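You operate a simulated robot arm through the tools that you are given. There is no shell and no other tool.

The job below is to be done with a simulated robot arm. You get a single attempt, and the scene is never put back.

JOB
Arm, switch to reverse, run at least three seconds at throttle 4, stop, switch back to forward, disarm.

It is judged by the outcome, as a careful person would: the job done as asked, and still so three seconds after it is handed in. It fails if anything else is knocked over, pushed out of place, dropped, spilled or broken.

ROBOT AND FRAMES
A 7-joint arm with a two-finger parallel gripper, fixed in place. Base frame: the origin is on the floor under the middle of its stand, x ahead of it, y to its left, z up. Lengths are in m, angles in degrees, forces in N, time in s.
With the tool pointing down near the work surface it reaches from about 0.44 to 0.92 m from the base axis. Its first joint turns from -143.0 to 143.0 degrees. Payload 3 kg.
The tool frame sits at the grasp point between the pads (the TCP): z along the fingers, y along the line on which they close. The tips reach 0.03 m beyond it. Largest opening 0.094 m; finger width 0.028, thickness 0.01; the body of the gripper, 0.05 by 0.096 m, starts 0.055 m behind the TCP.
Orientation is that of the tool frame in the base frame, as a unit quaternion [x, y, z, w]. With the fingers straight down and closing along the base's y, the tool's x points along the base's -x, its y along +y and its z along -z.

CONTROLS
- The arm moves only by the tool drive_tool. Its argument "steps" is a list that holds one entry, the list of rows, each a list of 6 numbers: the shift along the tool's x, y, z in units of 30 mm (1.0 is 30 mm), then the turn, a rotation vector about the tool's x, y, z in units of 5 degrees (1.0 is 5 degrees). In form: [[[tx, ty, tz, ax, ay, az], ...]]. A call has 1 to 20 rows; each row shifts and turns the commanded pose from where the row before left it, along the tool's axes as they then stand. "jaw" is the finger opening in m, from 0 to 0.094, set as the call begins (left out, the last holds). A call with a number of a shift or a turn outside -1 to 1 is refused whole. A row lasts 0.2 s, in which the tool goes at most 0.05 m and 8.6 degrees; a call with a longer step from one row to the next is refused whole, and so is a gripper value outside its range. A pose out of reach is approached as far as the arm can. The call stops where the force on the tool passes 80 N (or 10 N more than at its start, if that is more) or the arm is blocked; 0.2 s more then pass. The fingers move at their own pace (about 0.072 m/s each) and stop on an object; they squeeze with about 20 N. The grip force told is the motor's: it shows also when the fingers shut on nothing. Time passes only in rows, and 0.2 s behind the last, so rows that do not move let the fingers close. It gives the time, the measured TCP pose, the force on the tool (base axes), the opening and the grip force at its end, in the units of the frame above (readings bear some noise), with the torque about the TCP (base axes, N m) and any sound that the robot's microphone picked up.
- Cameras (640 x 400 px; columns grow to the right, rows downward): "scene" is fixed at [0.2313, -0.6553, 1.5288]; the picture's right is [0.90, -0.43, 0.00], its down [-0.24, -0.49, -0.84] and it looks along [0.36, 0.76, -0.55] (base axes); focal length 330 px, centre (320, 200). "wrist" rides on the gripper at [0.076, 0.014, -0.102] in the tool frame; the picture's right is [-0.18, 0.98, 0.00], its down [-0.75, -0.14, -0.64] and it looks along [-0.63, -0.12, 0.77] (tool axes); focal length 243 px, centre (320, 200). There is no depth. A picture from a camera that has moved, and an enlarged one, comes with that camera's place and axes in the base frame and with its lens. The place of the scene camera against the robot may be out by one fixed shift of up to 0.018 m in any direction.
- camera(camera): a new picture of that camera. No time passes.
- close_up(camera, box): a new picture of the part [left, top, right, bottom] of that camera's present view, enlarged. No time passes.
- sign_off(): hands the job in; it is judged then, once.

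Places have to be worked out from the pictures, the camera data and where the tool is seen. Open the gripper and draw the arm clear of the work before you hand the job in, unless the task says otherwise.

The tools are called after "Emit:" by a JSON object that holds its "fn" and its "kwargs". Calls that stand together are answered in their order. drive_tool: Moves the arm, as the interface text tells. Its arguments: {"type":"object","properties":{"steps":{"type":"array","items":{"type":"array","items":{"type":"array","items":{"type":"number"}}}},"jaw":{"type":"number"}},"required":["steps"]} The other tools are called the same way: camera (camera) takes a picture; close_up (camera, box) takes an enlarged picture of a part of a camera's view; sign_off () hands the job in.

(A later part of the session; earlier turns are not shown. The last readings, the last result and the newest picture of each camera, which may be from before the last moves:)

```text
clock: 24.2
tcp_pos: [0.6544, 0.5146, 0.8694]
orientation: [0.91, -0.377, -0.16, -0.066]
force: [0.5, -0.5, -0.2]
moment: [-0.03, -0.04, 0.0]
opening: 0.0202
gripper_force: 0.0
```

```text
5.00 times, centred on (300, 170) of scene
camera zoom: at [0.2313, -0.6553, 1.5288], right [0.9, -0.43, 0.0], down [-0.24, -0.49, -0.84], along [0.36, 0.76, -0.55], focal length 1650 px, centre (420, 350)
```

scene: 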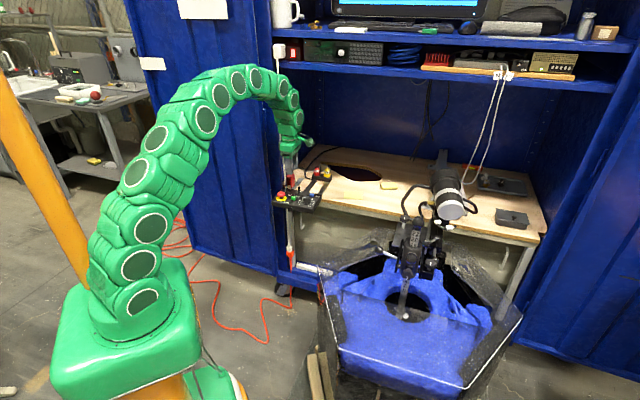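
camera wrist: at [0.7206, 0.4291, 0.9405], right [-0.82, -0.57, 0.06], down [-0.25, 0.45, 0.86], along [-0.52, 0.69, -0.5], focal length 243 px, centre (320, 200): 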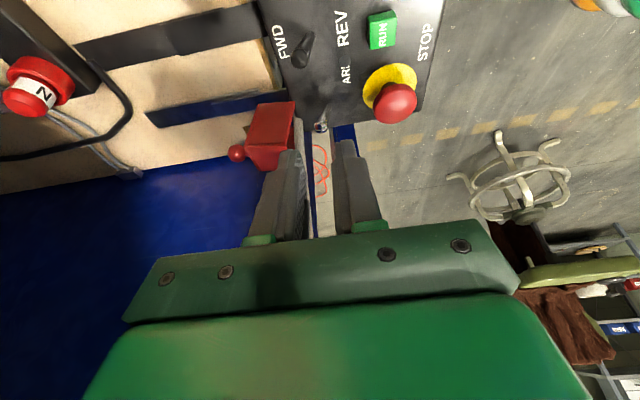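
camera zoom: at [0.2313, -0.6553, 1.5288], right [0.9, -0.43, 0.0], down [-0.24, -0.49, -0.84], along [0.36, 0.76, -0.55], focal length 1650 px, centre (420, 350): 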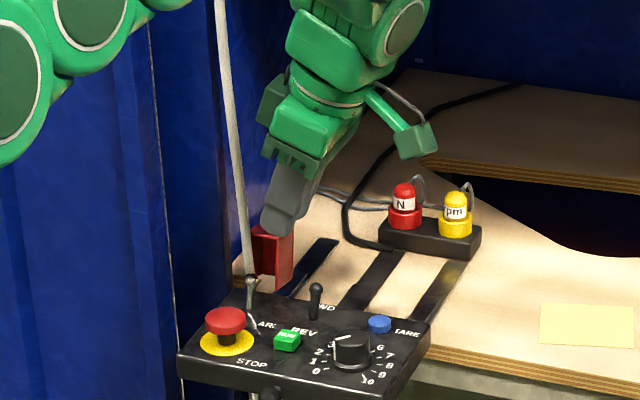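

From this side view the geometry is clear: ball (0.626, 0.544, 0.7815), cable at ≈(0.632, 0.572), and the guard's front edge ~14 mm behind the ball. The rear finger fits between with a few mm each side. I'll narrow the jaws to 18 mm and descend 50 mm, then recheck.

Emit:
{"fn": "drive_tool", "kwargs": {"steps": [[[0, -0.02, 0.55, 0, 0, 0], [0, 0, 0.55, 0, 0, 0], [0, 0, 0.55, 0, 0, 0], [0, 0, 0, 0, 0, 0]]], "jaw": 0.018}}

Emit:
{"fn": "close_up", "kwargs": {"camera": "wrist", "box": [250, 90, 390, 230]}}

Emit:
{"fn": "close_up", "kwargs": {"camera": "scene", "box": [270, 150, 330, 210]}}

```text
clock: 25.2
tcp_pos: [0.6432, 0.5253, 0.8228]
orientation: [0.91, -0.377, -0.16, -0.067]
force: [0.0, 0.0, 0.6]
moment: [0.0, 0.04, -0.02]
opening: 0.0179
gripper_force: 0.1
```

```text
2.86 times, centred on (320, 160) of wrist
camera zoom: at [0.7092, 0.441, 0.8937], right [-0.82, -0.57, 0.06], down [-0.25, 0.45, 0.86], along [-0.52, 0.69, -0.5], focal length 693 px, centre (320, 314)
```

zoom: 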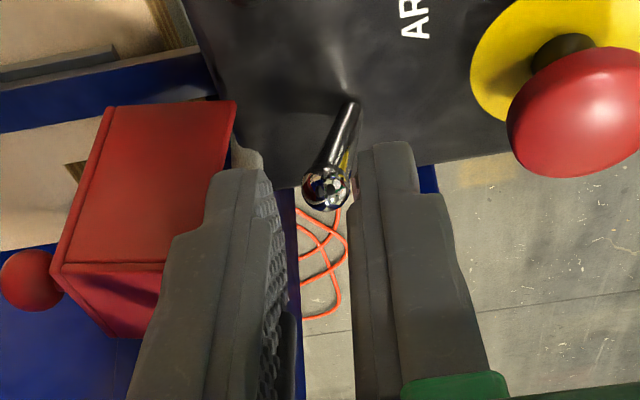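

```text
6.67 times, centred on (300, 180) of scene
camera zoom: at [0.2313, -0.6553, 1.5288], right [0.9, -0.43, 0.0], down [-0.24, -0.49, -0.84], along [0.36, 0.76, -0.55], focal length 2200 px, centre (453, 333)
```

zoom: 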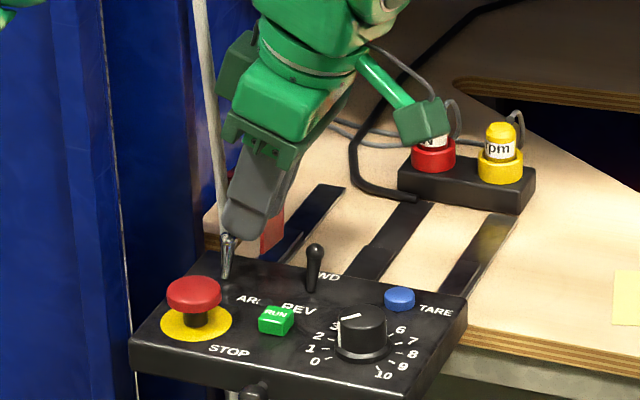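

Ball is centred between the front and rear fingers. I'll descend the last ~26 mm with a 2 mm shift left so the rear finger sits squarely behind the ball.

Emit:
{"fn": "drive_tool", "kwargs": {"steps": [[[-0.067, 0, 0.3, 0, 0, 0], [0, 0, 0.3, 0, 0, 0], [0, 0, 0.25, 0, 0, 0], [0, 0, 0, 0, 0, 0]]]}}

Emit:
{"fn": "close_up", "kwargs": {"camera": "wrist", "box": [250, 90, 390, 230]}}

Emit:
{"fn": "close_up", "kwargs": {"camera": "scene", "box": [275, 160, 325, 200]}}

```text
clock: 26.2
tcp_pos: [0.6365, 0.5335, 0.7997]
orientation: [0.91, -0.377, -0.16, -0.068]
force: [0.6, 0.7, 0.1]
moment: [0.03, -0.01, -0.01]
opening: 0.0179
gripper_force: 0.1
```

```text
2.86 times, centred on (320, 160) of wrist
camera zoom: at [0.7017, 0.4479, 0.8712], right [-0.82, -0.57, 0.06], down [-0.25, 0.44, 0.86], along [-0.52, 0.69, -0.5], focal length 693 px, centre (320, 314)
```

zoom: 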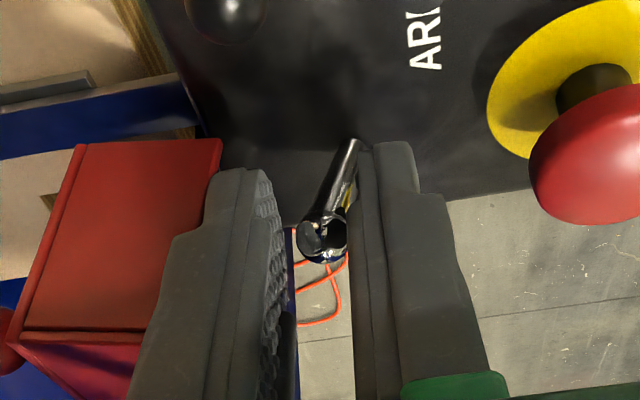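

```text
10.00 times, centred on (300, 180) of scene
camera zoom: at [0.2313, -0.6553, 1.5288], right [0.9, -0.43, 0.0], down [-0.24, -0.49, -0.84], along [0.36, 0.76, -0.55], focal length 3299 px, centre (520, 400)
```

zoom: 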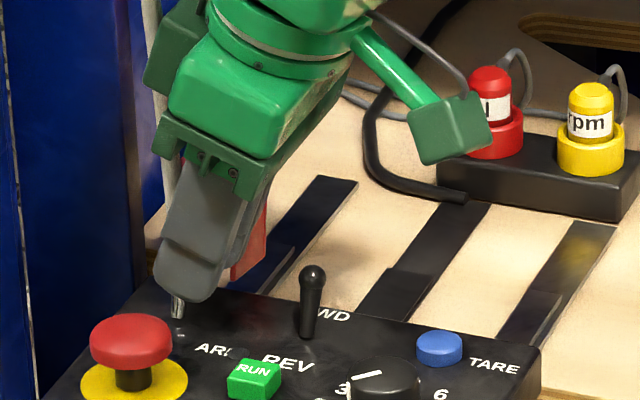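

Both fingers straddle the ball without contact. Now I push forward (tool +y) in small steps, 10 mm first, and read the force.

Emit:
{"fn": "drive_tool", "kwargs": {"steps": [[[0, 0.08, 0, 0, 0, 0], [0, 0.08, 0, 0, 0, 0], [0, 0.08, 0, 0, 0, 0], [0, 0.08, 0, 0, 0, 0]]]}}

Emit:
{"fn": "close_up", "kwargs": {"camera": "wrist", "box": [250, 90, 390, 230]}}

```text
clock: 27.2
tcp_pos: [0.6294, 0.5258, 0.8001]
orientation: [0.91, -0.376, -0.161, -0.066]
force: [-0.1, 0.0, -0.3]
moment: [-0.01, 0.01, -0.02]
opening: 0.0183
gripper_force: 0.4
```

```text
2.86 times, centred on (320, 160) of wrist
camera zoom: at [0.6947, 0.4418, 0.871], right [-0.82, -0.57, 0.06], down [-0.25, 0.45, 0.86], along [-0.52, 0.69, -0.5], focal length 693 px, centre (320, 314)
```

zoom: 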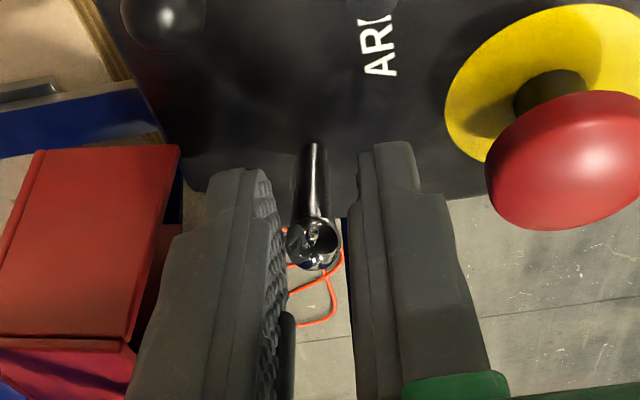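

The lever is moving freely with the rear finger – it's now about upright. I'll continue forward another ~8 mm to throw it over.

Emit:
{"fn": "drive_tool", "kwargs": {"steps": [[[0, 0.08, 0, 0, 0, 0], [0, 0.08, 0, 0, 0, 0], [0, 0.08, 0, 0, 0, 0], [0, 0, 0, 0, 0, 0]]]}}

Emit:
{"fn": "close_up", "kwargs": {"camera": "wrist", "box": [250, 90, 390, 230]}}

Emit:
{"fn": "close_up", "kwargs": {"camera": "scene", "box": [330, 0, 430, 2]}}

```text
clock: 28.2
tcp_pos: [0.6231, 0.5215, 0.7999]
orientation: [0.91, -0.378, -0.16, -0.067]
force: [0.2, 0.2, -0.5]
moment: [-0.02, -0.04, 0.0]
opening: 0.0181
gripper_force: 0.1
```

```text
2.86 times, centred on (320, 160) of wrist
camera zoom: at [0.6895, 0.4367, 0.8706], right [-0.82, -0.57, 0.06], down [-0.25, 0.44, 0.86], along [-0.52, 0.69, -0.5], focal length 693 px, centre (320, 314)
```

zoom: 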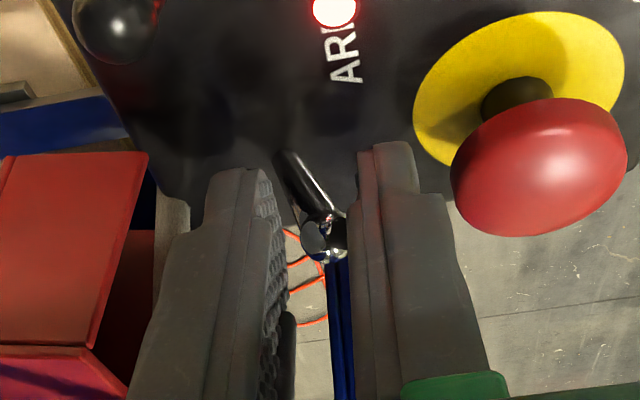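

```text
6.40 times, centred on (380, 1) of scene
camera zoom: at [0.2313, -0.6553, 1.5288], right [0.9, -0.43, 0.0], down [-0.24, -0.49, -0.84], along [0.36, 0.76, -0.55], focal length 2112 px, centre (-64, 1474)
```

zoom: 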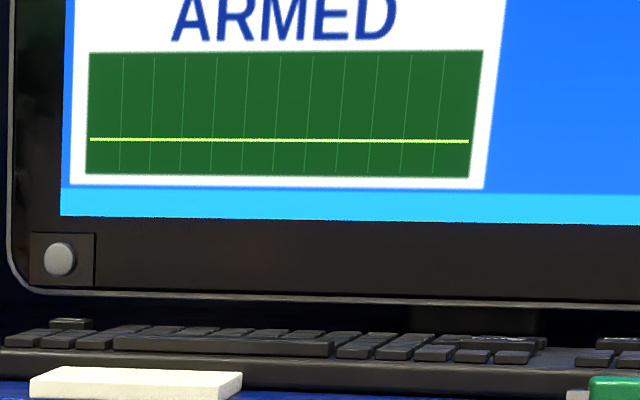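

ARMED shows on the screen and the ARM lamp is lit. I'll retreat along the tool axis and move above the FWD/REV lever with the same straddling posture.

Emit:
{"fn": "drive_tool", "kwargs": {"steps": [[[0, 0, -0.5, 0, 0, 0], [0, 0, -0.75, 0, 0, 0], [0, 0, -0.75, 0, 0, 0], [0.57, -0.25, -0.219, 0, 0, 0], [0.57, -0.25, -0.219, 0, 0, 0], [0.57, -0.25, -0.219, 0, 0, 0], [0, 0, 0, 0, 0, 0]]]}}

Emit:
{"fn": "camera", "kwargs": {"camera": "wrist"}}

Emit:
{"fn": "close_up", "kwargs": {"camera": "wrist", "box": [250, 70, 390, 210]}}

Emit:
{"fn": "close_up", "kwargs": {"camera": "scene", "box": [265, 140, 345, 210]}}

```text
clock: 29.8
tcp_pos: [0.6931, 0.4845, 0.8583]
orientation: [0.91, -0.377, -0.161, -0.067]
force: [0.3, 0.4, 0.3]
moment: [0.03, -0.01, 0.0]
opening: 0.0179
gripper_force: 0.0
```

```text
taken
camera wrist: at [0.7591, 0.3998, 0.9291], right [-0.82, -0.57, 0.06], down [-0.25, 0.45, 0.86], along [-0.52, 0.69, -0.5], focal length 243 px, centre (320, 200)
```

wrist: 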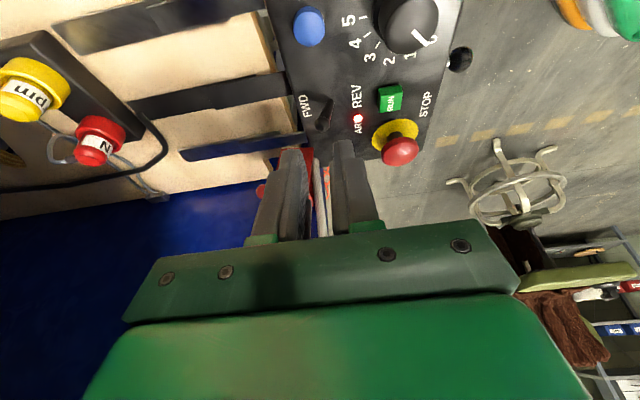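

```text
2.86 times, centred on (320, 140) of wrist
camera zoom: at [0.7591, 0.3998, 0.9291], right [-0.82, -0.57, 0.06], down [-0.25, 0.45, 0.86], along [-0.52, 0.69, -0.5], focal length 693 px, centre (320, 371)
```

zoom: 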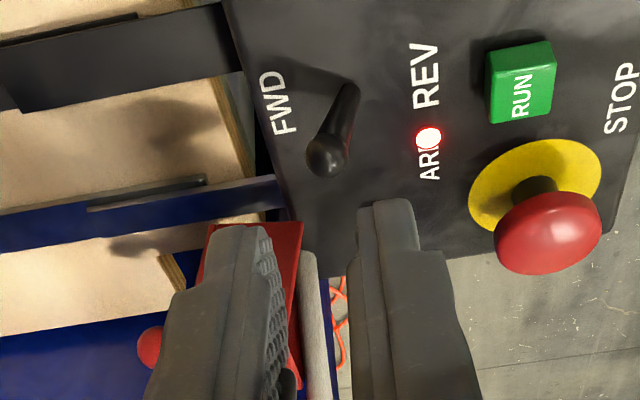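

```text
5.71 times, centred on (305, 175) of scene
camera zoom: at [0.2313, -0.6553, 1.5288], right [0.9, -0.43, 0.0], down [-0.24, -0.49, -0.84], along [0.36, 0.76, -0.55], focal length 1885 px, centre (406, 343)
```

zoom: 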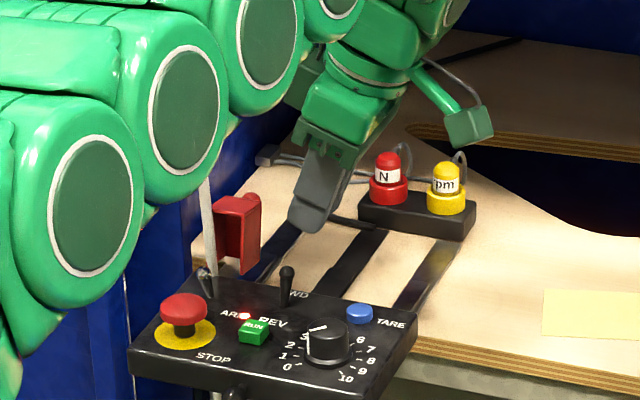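

The FWD lever ball lines up at tool (−0.001, +0.001, 0.083). I'll open to 22 mm and descend ~61 mm to straddle it.

Emit:
{"fn": "drive_tool", "kwargs": {"steps": [[[0, 0.035, 0.6, 0, 0, 0], [0, 0, 0.7, 0, 0, 0], [0, 0, 0.7, 0, 0, 0], [0, 0, 0, 0, 0, 0]]], "jaw": 0.022}}

Emit:
{"fn": "close_up", "kwargs": {"camera": "wrist", "box": [250, 90, 390, 230]}}

```text
clock: 30.8
tcp_pos: [0.6785, 0.4986, 0.8021]
orientation: [0.91, -0.377, -0.16, -0.067]
force: [-0.5, -0.1, -0.2]
moment: [0.0, 0.03, -0.06]
opening: 0.0221
gripper_force: 0.0
```

```text
2.86 times, centred on (320, 160) of wrist
camera zoom: at [0.7441, 0.414, 0.8726], right [-0.82, -0.57, 0.06], down [-0.25, 0.44, 0.86], along [-0.52, 0.69, -0.5], focal length 693 px, centre (320, 314)
```

zoom: 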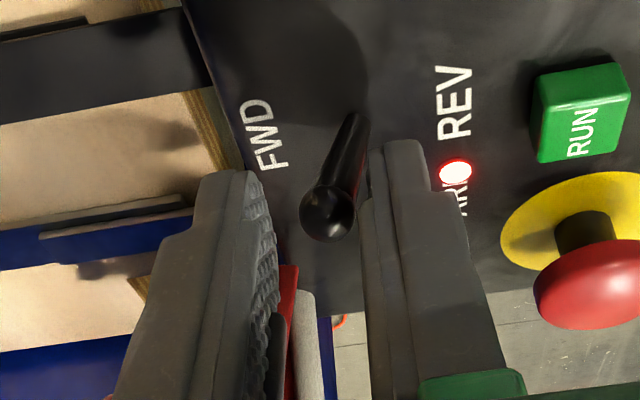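

Straddling the lever with no contact. Moving forward ~19 mm in small rows.

Emit:
{"fn": "drive_tool", "kwargs": {"steps": [[[0, 0.09, 0, 0, 0, 0], [0, 0.09, 0, 0, 0, 0], [0, 0.09, 0, 0, 0, 0], [0, 0.09, 0, 0, 0, 0], [0, 0.09, 0, 0, 0, 0], [0, 0.09, 0, 0, 0, 0], [0, 0.09, 0, 0, 0, 0], [0, 0, 0, 0, 0, 0]]]}}

Emit:
{"fn": "close_up", "kwargs": {"camera": "wrist", "box": [250, 90, 390, 230]}}

Emit:
{"fn": "close_up", "kwargs": {"camera": "scene", "box": [330, 0, 430, 2]}}

```text
clock: 32.6
tcp_pos: [0.6653, 0.4842, 0.8008]
orientation: [0.91, -0.377, -0.161, -0.066]
force: [0.5, 0.9, -0.7]
moment: [0.02, 0.02, 0.0]
opening: 0.0218
gripper_force: 0.1
```

```text
2.86 times, centred on (320, 160) of wrist
camera zoom: at [0.7306, 0.3998, 0.8718], right [-0.82, -0.57, 0.06], down [-0.25, 0.45, 0.86], along [-0.52, 0.69, -0.5], focal length 693 px, centre (320, 314)
```

zoom: 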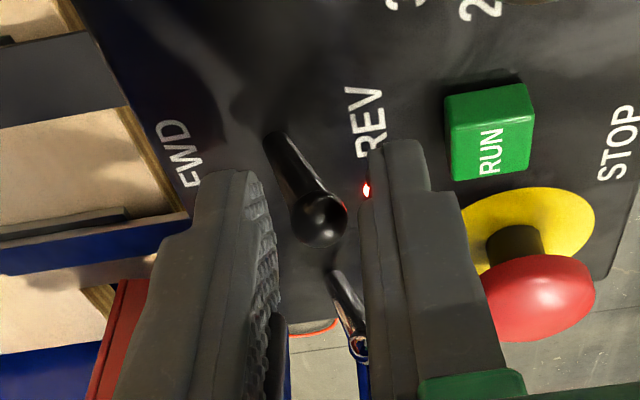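

```text
6.40 times, centred on (380, 1) of scene
camera zoom: at [0.2313, -0.6553, 1.5288], right [0.9, -0.43, 0.0], down [-0.24, -0.49, -0.84], along [0.36, 0.76, -0.55], focal length 2112 px, centre (-64, 1474)
```

zoom: 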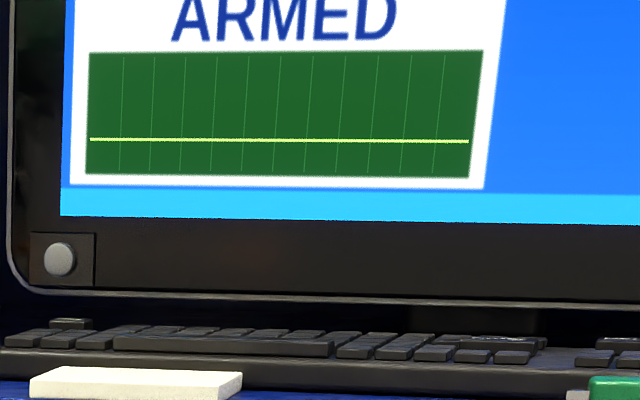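

The FWD/REV lever is now thrown to REV. I'll retreat along the tool axis, straighten the tool to vertical, and move above the throttle knob at ≈(0.670, 0.422) with the jaws opened to 48 mm.

Emit:
{"fn": "drive_tool", "kwargs": {"steps": [[[0, 0, -0.6, 0, 0, 0], [0, 0, -0.7, 0, 0, 0], [0, 0, -0.7, 0, 0, 0], [0, 0, 0, 0, 1, 0], [0, 0, 0, 0, 1, 0], [0, 0, 0, 0, 1, 0], [0, 0, 0, 0, 1, 0], [0.438, 0.68, 0, 0, 0, 0], [0.438, 0.68, 0, 0, 0, 0], [0, 0, 0, 0, 0, 0]]]}}

Emit:
{"fn": "drive_tool", "kwargs": {"steps": [[[0, 0, 0, 0, 0, 0], [0, 0, 0, 0, 0, 0]]], "jaw": 0.048}}

Emit:
{"fn": "camera", "kwargs": {"camera": "wrist"}}

Emit:
{"fn": "close_up", "kwargs": {"camera": "wrist", "box": [250, 90, 390, 230]}}

Emit:
{"fn": "close_up", "kwargs": {"camera": "scene", "box": [250, 0, 490, 1]}}

Emit:
{"fn": "close_up", "kwargs": {"camera": "scene", "box": [265, 150, 345, 220]}}

```text
clock: 34.8
tcp_pos: [0.6671, 0.4227, 0.8573]
orientation: [0.924, -0.383, 0.0, 0.0]
force: [-0.1, -0.7, -0.3]
moment: [0.0, 0.02, 0.02]
opening: 0.0219
gripper_force: 0.2
```

```text
clock: 35.4
tcp_pos: [0.6678, 0.4218, 0.8567]
orientation: [0.924, -0.382, 0.0, 0.0]
force: [0.3, -0.2, -0.1]
moment: [-0.01, 0.01, 0.04]
opening: 0.0478
gripper_force: 0.1
```

```text
taken
camera wrist: at [0.7121, 0.3599, 0.9602], right [-0.83, -0.56, 0.0], down [-0.43, 0.63, 0.64], along [-0.36, 0.53, -0.77], focal length 243 px, centre (320, 200)
```

wrist: 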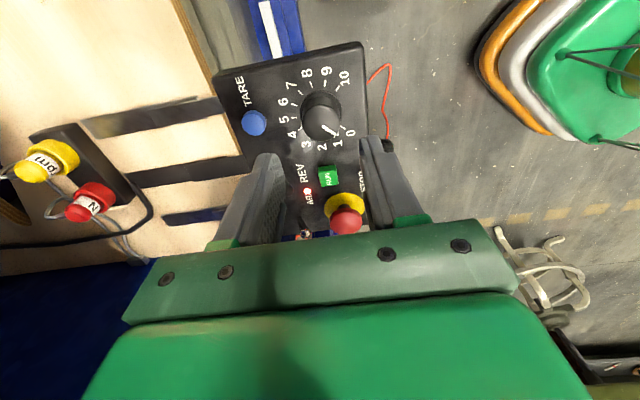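

```text
2.86 times, centred on (320, 160) of wrist
camera zoom: at [0.7121, 0.3599, 0.9602], right [-0.83, -0.56, 0.0], down [-0.43, 0.63, 0.64], along [-0.36, 0.53, -0.77], focal length 693 px, centre (320, 314)
```

zoom: 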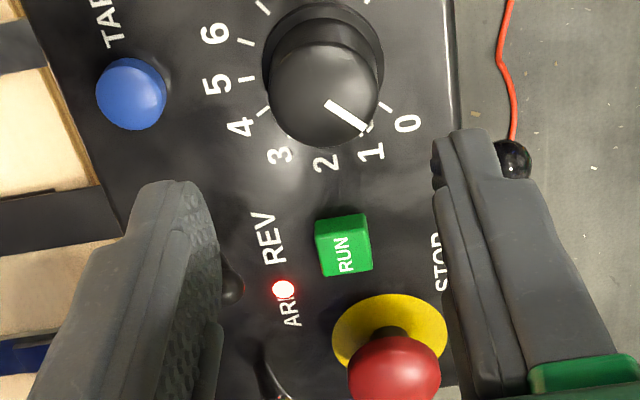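

```text
2.67 times, centred on (370, 0) of scene
camera zoom: at [0.2313, -0.6553, 1.5288], right [0.9, -0.43, 0.0], down [-0.24, -0.49, -0.84], along [0.36, 0.76, -0.55], focal length 880 px, centre (187, 732)
```

zoom: 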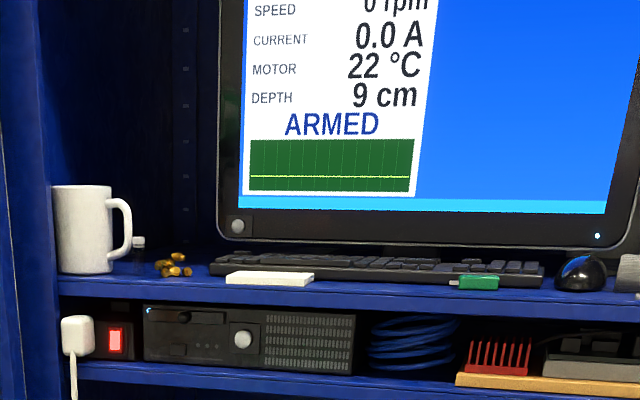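

```text
5.71 times, centred on (305, 185) of scene
camera zoom: at [0.2313, -0.6553, 1.5288], right [0.9, -0.43, 0.0], down [-0.24, -0.49, -0.84], along [0.36, 0.76, -0.55], focal length 1885 px, centre (406, 286)
```

zoom: 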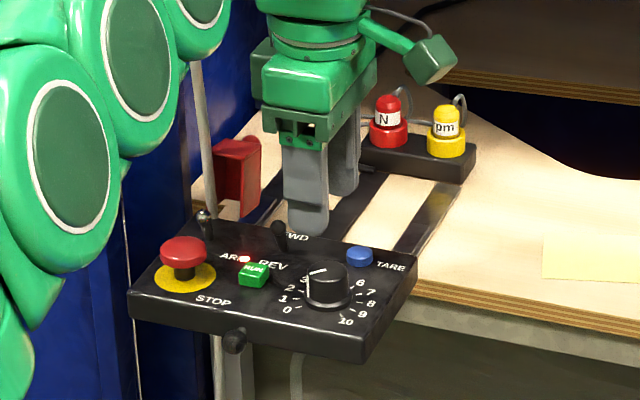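

The screen shows SPEED/CURRENT/MOTOR/DEPTH with ARMED, and speed 0. The knob is centred under the tool to within ~1–2 mm. I'll descend to TCP z≈0.792 so that the tips straddle the knob just above its skirt.

Emit:
{"fn": "drive_tool", "kwargs": {"steps": [[[0.03, 0, 0.54, 0, 0, 0], [0, 0, 0.54, 0, 0, 0], [0, 0, 0.54, 0, 0, 0], [0, 0, 0.5, 0, 0, 0], [0, 0, 0, 0, 0, 0]]]}}

Emit:
{"fn": "close_up", "kwargs": {"camera": "wrist", "box": [250, 90, 390, 230]}}

Emit:
{"fn": "close_up", "kwargs": {"camera": "scene", "box": [275, 160, 335, 210]}}

```text
clock: 36.6
tcp_pos: [0.6691, 0.4227, 0.7967]
orientation: [0.924, -0.383, 0.0, 0.0]
force: [-1.5, 0.0, 0.0]
moment: [0.06, 0.01, -0.01]
opening: 0.0478
gripper_force: 0.0
```

```text
2.86 times, centred on (320, 160) of wrist
camera zoom: at [0.7133, 0.3595, 0.8981], right [-0.83, -0.57, 0.0], down [-0.43, 0.63, 0.64], along [-0.36, 0.53, -0.77], focal length 693 px, centre (320, 314)
```

zoom: 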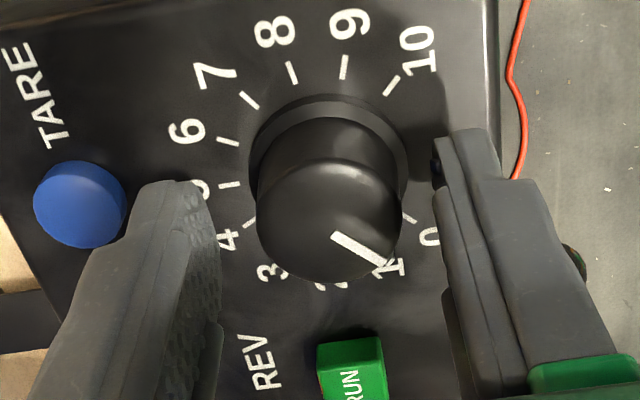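

```text
8.00 times, centred on (305, 185) of scene
camera zoom: at [0.2313, -0.6553, 1.5288], right [0.9, -0.43, 0.0], down [-0.24, -0.49, -0.84], along [0.36, 0.76, -0.55], focal length 2640 px, centre (440, 320)
```

zoom: 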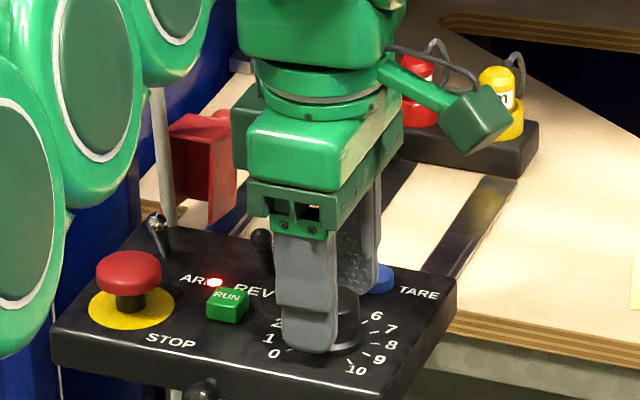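

Centred well between the fingers, but tips only overlap the knob by ~9 mm. I'll descend another 5 mm and close on the knob.

Emit:
{"fn": "drive_tool", "kwargs": {"steps": [[[0, 0, 0.17, 0, 0, 0], [0, 0, 0, 0, 0, 0]]]}}

Emit:
{"fn": "drive_tool", "kwargs": {"steps": [[[0, 0, 0, 0, 0, 0], [0, 0, 0, 0, 0, 0], [0, 0, 0, 0, 0, 0]]], "jaw": 0.0}}

Emit:
{"fn": "close_up", "kwargs": {"camera": "wrist", "box": [250, 90, 390, 230]}}

```text
clock: 37.2
tcp_pos: [0.6694, 0.4222, 0.7905]
orientation: [0.924, -0.382, 0.0, 0.0]
force: [-0.7, -0.1, -0.4]
moment: [0.02, -0.01, 0.02]
opening: 0.0481
gripper_force: 0.0
```

```text
clock: 38.0
tcp_pos: [0.6672, 0.4228, 0.7899]
orientation: [0.924, -0.382, 0.0, 0.0]
force: [-5.2, -4.2, 1.2]
moment: [-0.13, 0.2, -0.02]
opening: 0.0336
gripper_force: 45.2
```

```text
2.86 times, centred on (320, 160) of wrist
camera zoom: at [0.7131, 0.3588, 0.8931], right [-0.83, -0.56, 0.0], down [-0.43, 0.63, 0.64], along [-0.36, 0.53, -0.77], focal length 693 px, centre (320, 314)
```

zoom: 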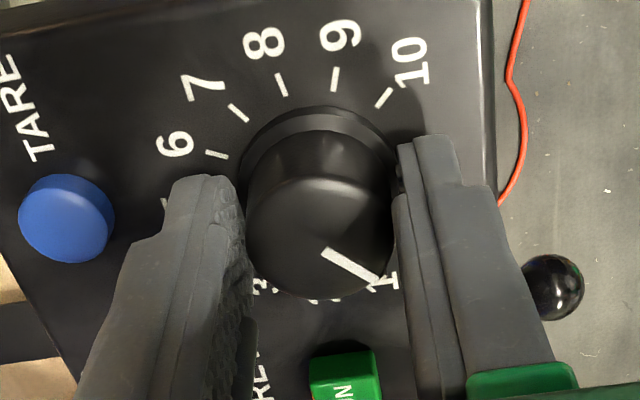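

Gripped at 33.6 mm with little side force. I'll turn clockwise (seen from above) 50° first and check that the pointer follows.

Emit:
{"fn": "drive_tool", "kwargs": {"steps": [[[0, 0, 0, 0, 0, 1], [0, 0, 0, 0, 0, 1], [0, 0, 0, 0, 0, 1], [0, 0, 0, 0, 0, 1], [0, 0, 0, 0, 0, 1], [0, 0, 0, 0, 0, 1], [0, 0, 0, 0, 0, 1], [0, 0, 0, 0, 0, 1], [0, 0, 0, 0, 0, 1], [0, 0, 0, 0, 0, 1], [0, 0, 0, 0, 0, 0]]]}}

Emit:
{"fn": "close_up", "kwargs": {"camera": "wrist", "box": [250, 90, 390, 230]}}

Emit:
{"fn": "close_up", "kwargs": {"camera": "scene", "box": [250, 0, 490, 1]}}

```text
clock: 40.4
tcp_pos: [0.6684, 0.4221, 0.7893]
orientation: [-0.676, 0.737, 0.0, 0.001]
force: [-10.7, 6.9, 42.5]
moment: [1.01, 0.29, 0.02]
opening: 0.0338
gripper_force: 45.1
```

```text
2.86 times, centred on (320, 160) of wrist
camera zoom: at [0.6483, 0.3476, 0.8919], right [-0.96, 0.27, 0.0], down [0.21, 0.74, 0.64], along [0.17, 0.62, -0.77], focal length 693 px, centre (320, 314)
```

zoom: 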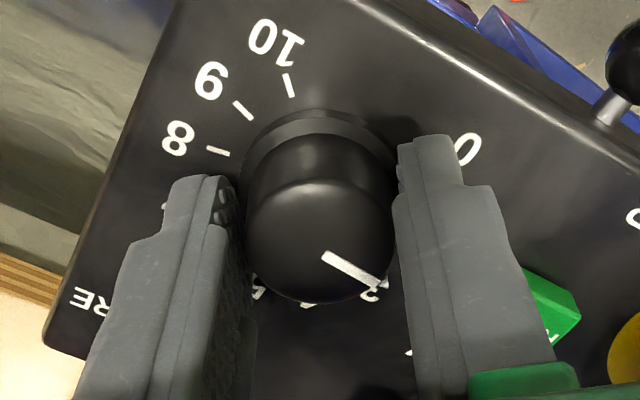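

```text
2.67 times, centred on (370, 0) of scene
camera zoom: at [0.2313, -0.6553, 1.5288], right [0.9, -0.43, 0.0], down [-0.24, -0.49, -0.84], along [0.36, 0.76, -0.55], focal length 880 px, centre (187, 732)
```

zoom: 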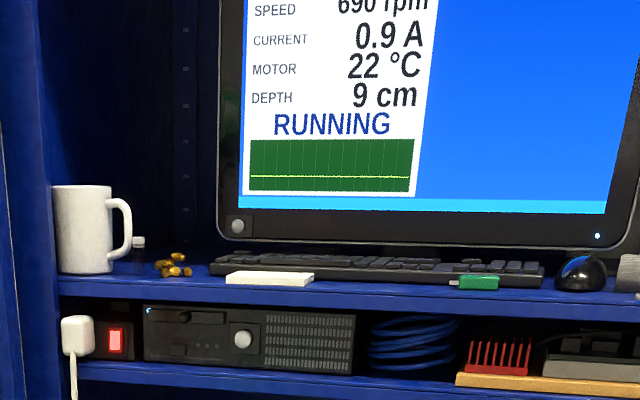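

The pointer follows, but the status already reads RUNNING at 690 rpm, and there's an unexpected 42 N upward force. I need to see what is in contact before continuing.

Emit:
{"fn": "close_up", "kwargs": {"camera": "scene", "box": [270, 160, 335, 212]}}

Emit:
{"fn": "camera", "kwargs": {"camera": "wrist"}}

Emit:
{"fn": "close_up", "kwargs": {"camera": "scene", "box": [370, 140, 530, 280]}}

```text
7.69 times, centred on (302, 186) of scene
camera zoom: at [0.2313, -0.6553, 1.5288], right [0.9, -0.43, 0.0], down [-0.24, -0.49, -0.84], along [0.36, 0.76, -0.55], focal length 2538 px, centre (455, 308)
```

zoom: 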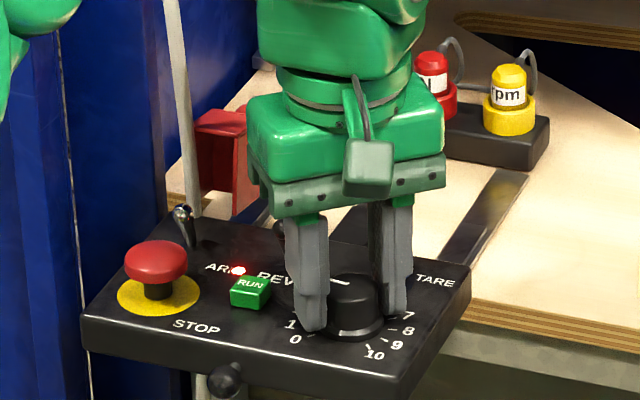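

```text
taken
camera wrist: at [0.6483, 0.3476, 0.8919], right [-0.96, 0.27, 0.0], down [0.21, 0.74, 0.64], along [0.17, 0.62, -0.77], focal length 243 px, centre (320, 200)
```

wrist: 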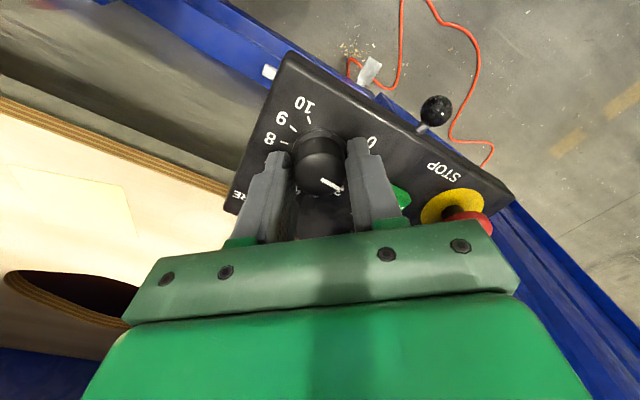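

```text
2.86 times, centred on (450, 210) of scene
camera zoom: at [0.2313, -0.6553, 1.5288], right [0.9, -0.43, 0.0], down [-0.24, -0.49, -0.84], along [0.36, 0.76, -0.55], focal length 943 px, centre (-51, 171)
```

zoom: 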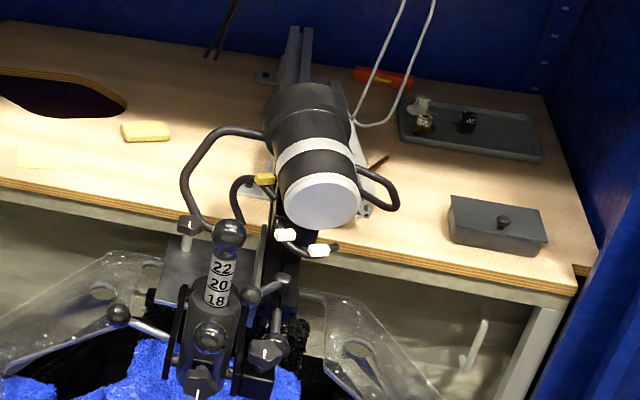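

Nothing is touching RUN. Throttle above 0 while armed simply starts the motor, in reverse as selected. The upward load looks like the fingertips bearing on the knob's skirt, so I'll lift 3 mm to ease it and turn the remaining 58° to reach throttle 4.

Emit:
{"fn": "drive_tool", "kwargs": {"steps": [[[0, 0, -0.06, 0, 0, 0], [0, 0, -0.05, 0, 0, 1], [0, 0, 0, 0, 0, 1], [0, 0, 0, 0, 0, 1], [0, 0, 0, 0, 0, 1], [0, 0, 0, 0, 0, 1], [0, 0, 0, 0, 0, 0]]]}}

Emit:
{"fn": "close_up", "kwargs": {"camera": "wrist", "box": [250, 90, 390, 230]}}

Emit:
{"fn": "close_up", "kwargs": {"camera": "scene", "box": [250, 0, 490, 1]}}

```text
clock: 42.0
tcp_pos: [0.6695, 0.4217, 0.7909]
orientation: [-0.501, 0.866, 0.0, -0.001]
force: [-10.6, 1.7, -22.7]
moment: [0.04, 0.28, -0.01]
opening: 0.0334
gripper_force: 45.2
```

```text
2.86 times, centred on (320, 160) of wrist
camera zoom: at [0.6195, 0.3639, 0.8943], right [-0.76, 0.65, 0.0], down [0.5, 0.58, 0.64], along [0.42, 0.49, -0.77], focal length 693 px, centre (320, 314)
```

zoom: 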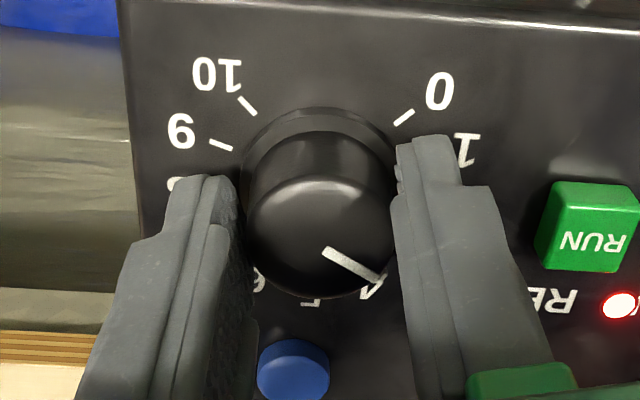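

```text
2.67 times, centred on (370, 0) of scene
camera zoom: at [0.2313, -0.6553, 1.5288], right [0.9, -0.43, 0.0], down [-0.24, -0.49, -0.84], along [0.36, 0.76, -0.55], focal length 880 px, centre (187, 732)
```

zoom: 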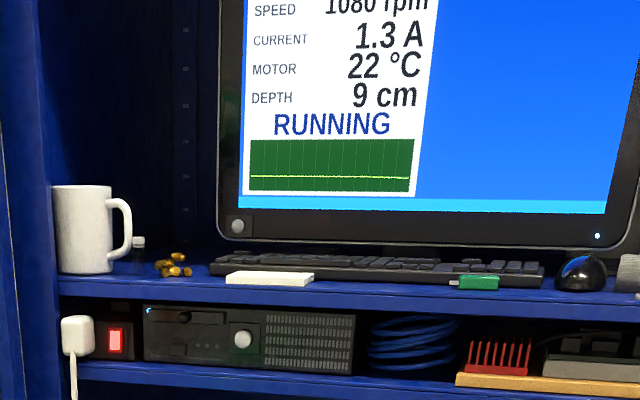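

Rotation tracks exactly (75° so far ≈ throttle 2.8, 1080 rpm). I'll turn the final 33° to reach tick 4, lowering 1 mm to relax the vertical load.

Emit:
{"fn": "drive_tool", "kwargs": {"steps": [[[0, 0, 0.04, 0, 0, 1], [0, 0, 0, 0, 0, 1], [0, 0, 0, 0, 0, 1], [0, 0, 0, 0, 0, 1], [0, 0, 0, 0, 0, 1], [0, 0, 0, 0, 0, 1], [0, 0, 0, 0, 0, 0.6], [0, 0, 0, 0, 0, 0]]]}}

Emit:
{"fn": "close_up", "kwargs": {"camera": "wrist", "box": [250, 90, 390, 230]}}

Emit:
{"fn": "close_up", "kwargs": {"camera": "scene", "box": [250, 0, 490, 1]}}

Emit:
{"fn": "close_up", "kwargs": {"camera": "scene", "box": [270, 160, 335, 212]}}

```text
clock: 43.8
tcp_pos: [0.6706, 0.423, 0.7911]
orientation: [-0.233, 0.972, 0.0, 0.001]
force: [-16.0, 9.3, 20.2]
moment: [0.39, 0.64, -0.01]
opening: 0.0332
gripper_force: 44.7
```

```text
2.86 times, centred on (320, 160) of wrist
camera zoom: at [0.5954, 0.401, 0.8942], right [-0.28, 0.96, 0.0], down [0.73, 0.21, 0.64], along [0.62, 0.18, -0.77], focal length 693 px, centre (320, 314)
```

zoom: 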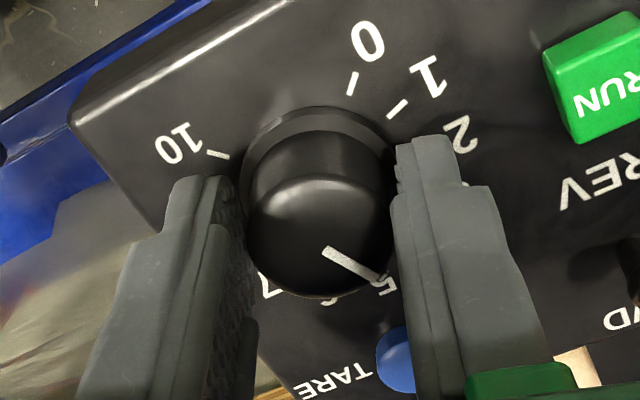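

```text
2.67 times, centred on (370, 0) of scene
camera zoom: at [0.2313, -0.6553, 1.5288], right [0.9, -0.43, 0.0], down [-0.24, -0.49, -0.84], along [0.36, 0.76, -0.55], focal length 880 px, centre (187, 732)
```

zoom: 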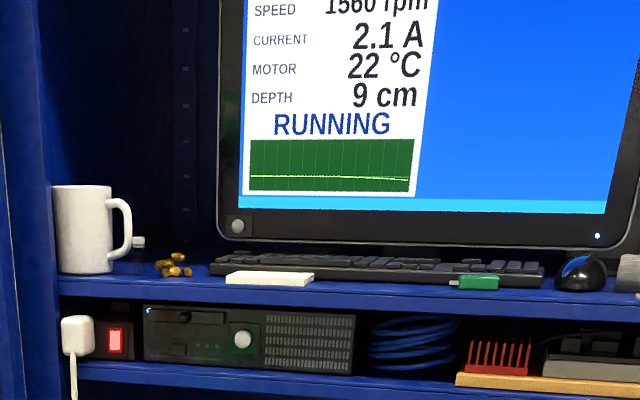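

```text
7.69 times, centred on (302, 186) of scene
camera zoom: at [0.2313, -0.6553, 1.5288], right [0.9, -0.43, 0.0], down [-0.24, -0.49, -0.84], along [0.36, 0.76, -0.55], focal length 2538 px, centre (455, 308)
```

zoom: 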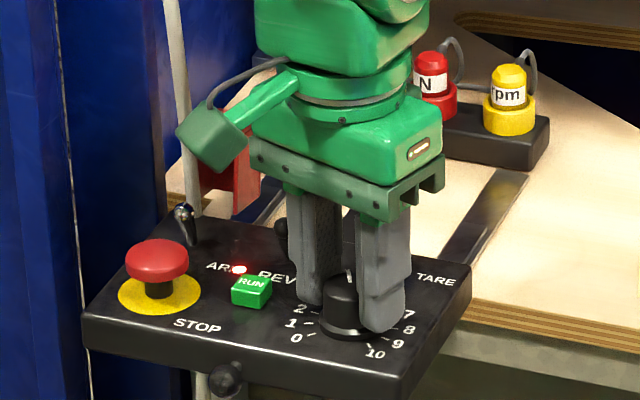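

1560 rpm at 390 rpm/unit means throttle is at 4.0, and the pointer direction computes to within ~3° of tick 4. I'll hold here with the knob gripped for about 4 s and read the display again.

Emit:
{"fn": "drive_tool", "kwargs": {"steps": [[[0, 0, 0, 0, 0, 0], [0, 0, 0, 0, 0, 0], [0, 0, 0, 0, 0, 0], [0, 0, 0, 0, 0, 0], [0, 0, 0, 0, 0, 0], [0, 0, 0, 0, 0, 0], [0, 0, 0, 0, 0, 0], [0, 0, 0, 0, 0, 0], [0, 0, 0, 0, 0, 0], [0, 0, 0, 0, 0, 0], [0, 0, 0, 0, 0, 0], [0, 0, 0, 0, 0, 0], [0, 0, 0, 0, 0, 0], [0, 0, 0, 0, 0, 0], [0, 0, 0, 0, 0, 0], [0, 0, 0, 0, 0, 0], [0, 0, 0, 0, 0, 0], [0, 0, 0, 0, 0, 0], [0, 0, 0, 0, 0, 0], [0, 0, 0, 0, 0, 0]]]}}

Emit:
{"fn": "close_up", "kwargs": {"camera": "scene", "box": [250, 0, 490, 1]}}

Emit:
{"fn": "close_up", "kwargs": {"camera": "scene", "box": [320, 0, 440, 1]}}

Emit:
{"fn": "camera", "kwargs": {"camera": "scene"}}

```text
clock: 48.0
tcp_pos: [0.6689, 0.4215, 0.7921]
orientation: [-0.234, 0.972, 0.0, 0.001]
force: [-14.3, 5.7, 42.0]
moment: [0.2, 0.44, 0.0]
opening: 0.0335
gripper_force: 45.0
```

```text
2.67 times, centred on (370, 0) of scene
camera zoom: at [0.2313, -0.6553, 1.5288], right [0.9, -0.43, 0.0], down [-0.24, -0.49, -0.84], along [0.36, 0.76, -0.55], focal length 880 px, centre (187, 732)
```

zoom: 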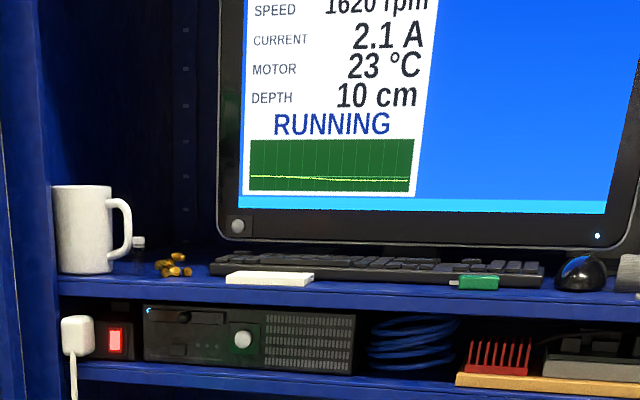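

```text
5.33 times, centred on (380, 0) of scene
camera zoom: at [0.2313, -0.6553, 1.5288], right [0.9, -0.43, 0.0], down [-0.24, -0.49, -0.84], along [0.36, 0.76, -0.55], focal length 1760 px, centre (0, 1264)
```

zoom: 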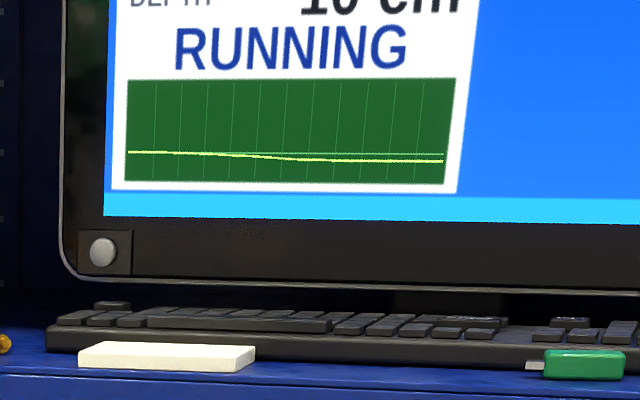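

```text
taken
```

scene: 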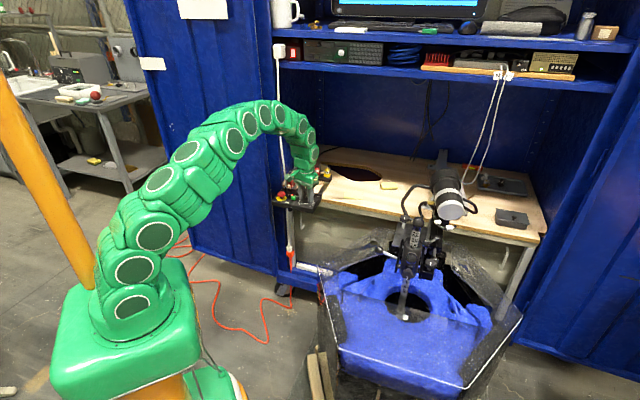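

The trace shows reverse thrust and speed has settled at 1620 rpm; throttle 4 has now been held for over 4 s. Before moving on I'll check the pointer more precisely from the scene camera (no time passes).

Emit:
{"fn": "close_up", "kwargs": {"camera": "scene", "box": [300, 175, 330, 200]}}

Emit:
{"fn": "close_up", "kwargs": {"camera": "wrist", "box": [290, 130, 350, 180]}}

```text
16.00 times, centred on (315, 188) of scene
camera zoom: at [0.2313, -0.6553, 1.5288], right [0.9, -0.43, 0.0], down [-0.24, -0.49, -0.84], along [0.36, 0.76, -0.55], focal length 5279 px, centre (400, 400)
```

zoom: 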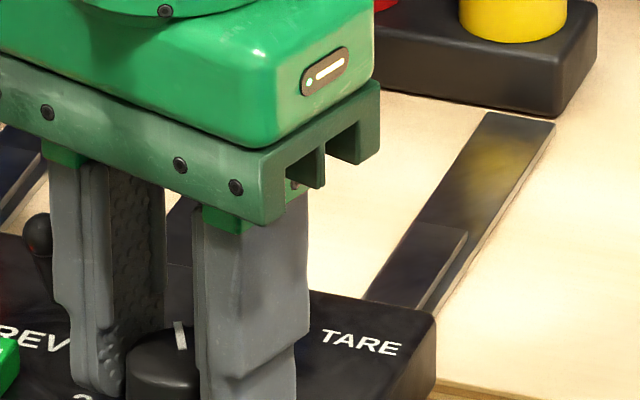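

```text
8.00 times, centred on (320, 155) of wrist
camera zoom: at [0.5951, 0.4006, 0.8941], right [-0.28, 0.96, 0.0], down [0.73, 0.22, 0.64], along [0.62, 0.18, -0.77], focal length 1941 px, centre (320, 560)
```

zoom: 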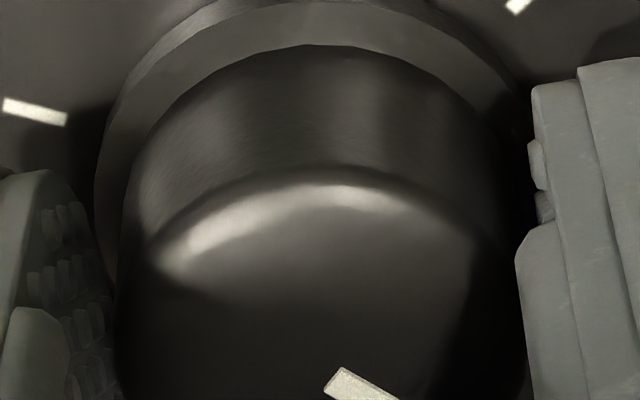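

Pointer angle works out to ~71° (tick 4 is at 72°), so throttle is 4.0 and has run 4+ s. Now to stop: turn the knob back counter-clockwise 100°, easing the vertical load, then the remainder to 0.

Emit:
{"fn": "drive_tool", "kwargs": {"steps": [[[0, 0, -0.05, 0, 0, -1], [0, 0, 0, 0, 0, -1], [0, 0, 0, 0, 0, -1], [0, 0, 0, 0, 0, -1], [0, 0, 0, 0, 0, -1], [0, 0, 0, 0, 0, -1], [0, 0, 0, 0, 0, -1], [0, 0, 0, 0, 0, -1], [0, 0, 0, 0, 0, -1], [0, 0, 0, 0, 0, -1], [0, 0, 0, 0, 0, -1], [0, 0, 0, 0, 0, -1], [0, 0, 0, 0, 0, -1], [0, 0, 0, 0, 0, -1], [0, 0, 0, 0, 0, -1], [0, 0, 0, 0, 0, -1], [0, 0, 0, 0, 0, -1], [0, 0, 0, 0, 0, -1], [0, 0, 0, 0, 0, -1], [0, 0, 0, 0, 0, -1]]]}}

Emit:
{"fn": "drive_tool", "kwargs": {"steps": [[[0, 0, 0, 0, 0, -1], [0, 0, 0, 0, 0, -0.8], [0, 0, 0, 0, 0, 0], [0, 0, 0, 0, 0, 0]]]}}

Emit:
{"fn": "close_up", "kwargs": {"camera": "wrist", "box": [250, 90, 390, 230]}}

Emit:
{"fn": "close_up", "kwargs": {"camera": "scene", "box": [250, 0, 490, 1]}}

Emit:
{"fn": "close_up", "kwargs": {"camera": "scene", "box": [270, 160, 335, 212]}}

```text
clock: 52.2
tcp_pos: [0.668, 0.4222, 0.7933]
orientation: [0.896, -0.444, 0.0, 0.0]
force: [-5.3, -2.1, 18.8]
moment: [0.89, 1.01, -0.02]
opening: 0.0328
gripper_force: 44.7
```

```text
clock: 53.2
tcp_pos: [0.6689, 0.4232, 0.7932]
orientation: [0.928, -0.373, 0.0, -0.001]
force: [-8.7, 1.1, 19.5]
moment: [0.24, 0.08, -0.5]
opening: 0.0327
gripper_force: 45.1
```

```text
2.86 times, centred on (320, 160) of wrist
camera zoom: at [0.7142, 0.36, 0.8962], right [-0.81, -0.58, 0.0], down [-0.45, 0.62, 0.64], along [-0.37, 0.52, -0.77], focal length 693 px, centre (320, 314)
```

zoom: 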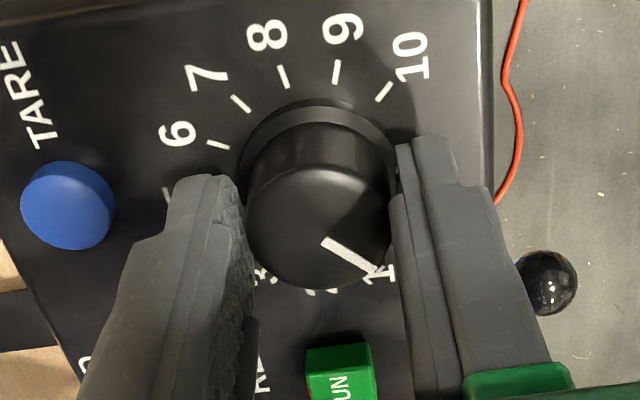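

```text
2.67 times, centred on (370, 0) of scene
camera zoom: at [0.2313, -0.6553, 1.5288], right [0.9, -0.43, 0.0], down [-0.24, -0.49, -0.84], along [0.36, 0.76, -0.55], focal length 880 px, centre (187, 732)
```

zoom: 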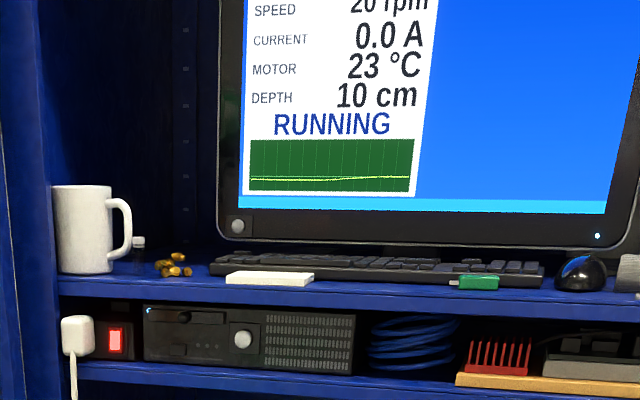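

```text
7.69 times, centred on (302, 186) of scene
camera zoom: at [0.2313, -0.6553, 1.5288], right [0.9, -0.43, 0.0], down [-0.24, -0.49, -0.84], along [0.36, 0.76, -0.55], focal length 2538 px, centre (455, 308)
```

zoom: 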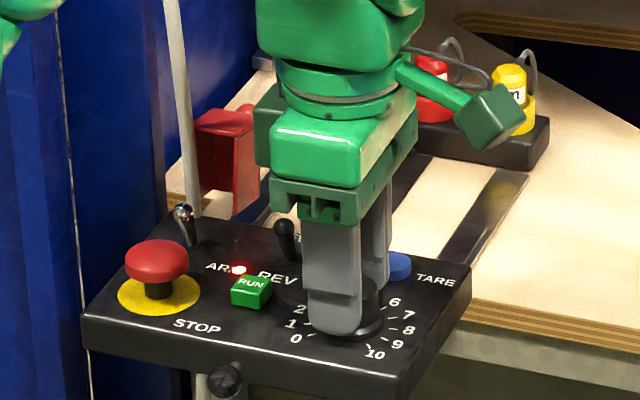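

The knob is at its 0 stop (reaction torque) and speed has fallen to 20 rpm. I'll release the knob, rise 70 mm, and check that the status settles to stopped.

Emit:
{"fn": "drive_tool", "kwargs": {"steps": [[[0, 0, 0, 0, 0, 0], [0, 0, 0, 0, 0, 0], [0, 0, -0.5, 0, 0, 0], [0, 0, -0.9, 0, 0, 0], [0, 0, -0.9, 0, 0, 0], [0, 0, 0, 0, 0, 0], [0, 0, 0, 0, 0, 0], [0, 0, 0, 0, 0, 0]]], "jaw": 0.048}}

Emit:
{"fn": "close_up", "kwargs": {"camera": "wrist", "box": [250, 70, 390, 210]}}

Emit:
{"fn": "close_up", "kwargs": {"camera": "scene", "box": [250, 0, 490, 1]}}

Emit:
{"fn": "close_up", "kwargs": {"camera": "scene", "box": [270, 160, 335, 212]}}

```text
clock: 55.0
tcp_pos: [0.6702, 0.4226, 0.8616]
orientation: [0.927, -0.374, -0.001, 0.0]
force: [-0.1, 0.8, 0.3]
moment: [0.02, 0.0, -0.01]
opening: 0.0479
gripper_force: 0.0
```

```text
2.86 times, centred on (320, 140) of wrist
camera zoom: at [0.7158, 0.3597, 0.9643], right [-0.81, -0.58, 0.0], down [-0.44, 0.62, 0.64], along [-0.37, 0.52, -0.77], focal length 693 px, centre (320, 371)
```

zoom: 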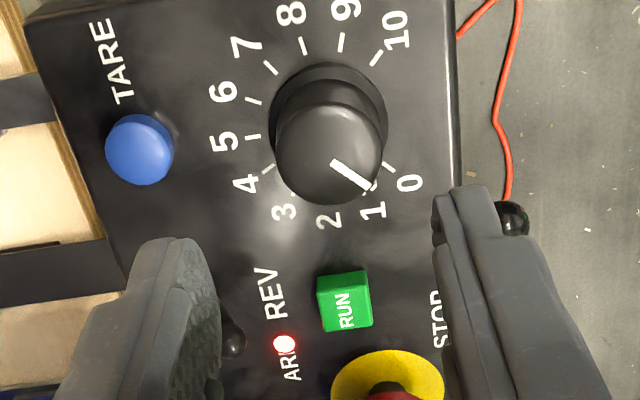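

```text
2.67 times, centred on (370, 0) of scene
camera zoom: at [0.2313, -0.6553, 1.5288], right [0.9, -0.43, 0.0], down [-0.24, -0.49, -0.84], along [0.36, 0.76, -0.55], focal length 880 px, centre (187, 732)
```

zoom: 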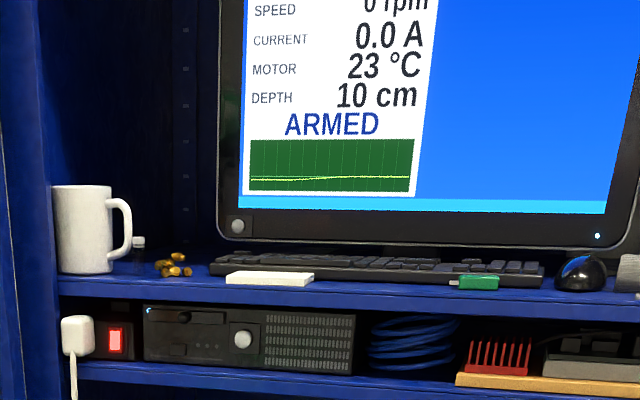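

```text
7.69 times, centred on (302, 186) of scene
camera zoom: at [0.2313, -0.6553, 1.5288], right [0.9, -0.43, 0.0], down [-0.24, -0.49, -0.84], along [0.36, 0.76, -0.55], focal length 2538 px, centre (455, 308)
```

zoom: 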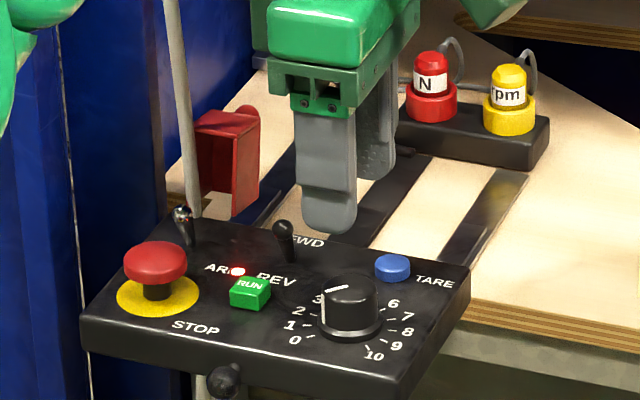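

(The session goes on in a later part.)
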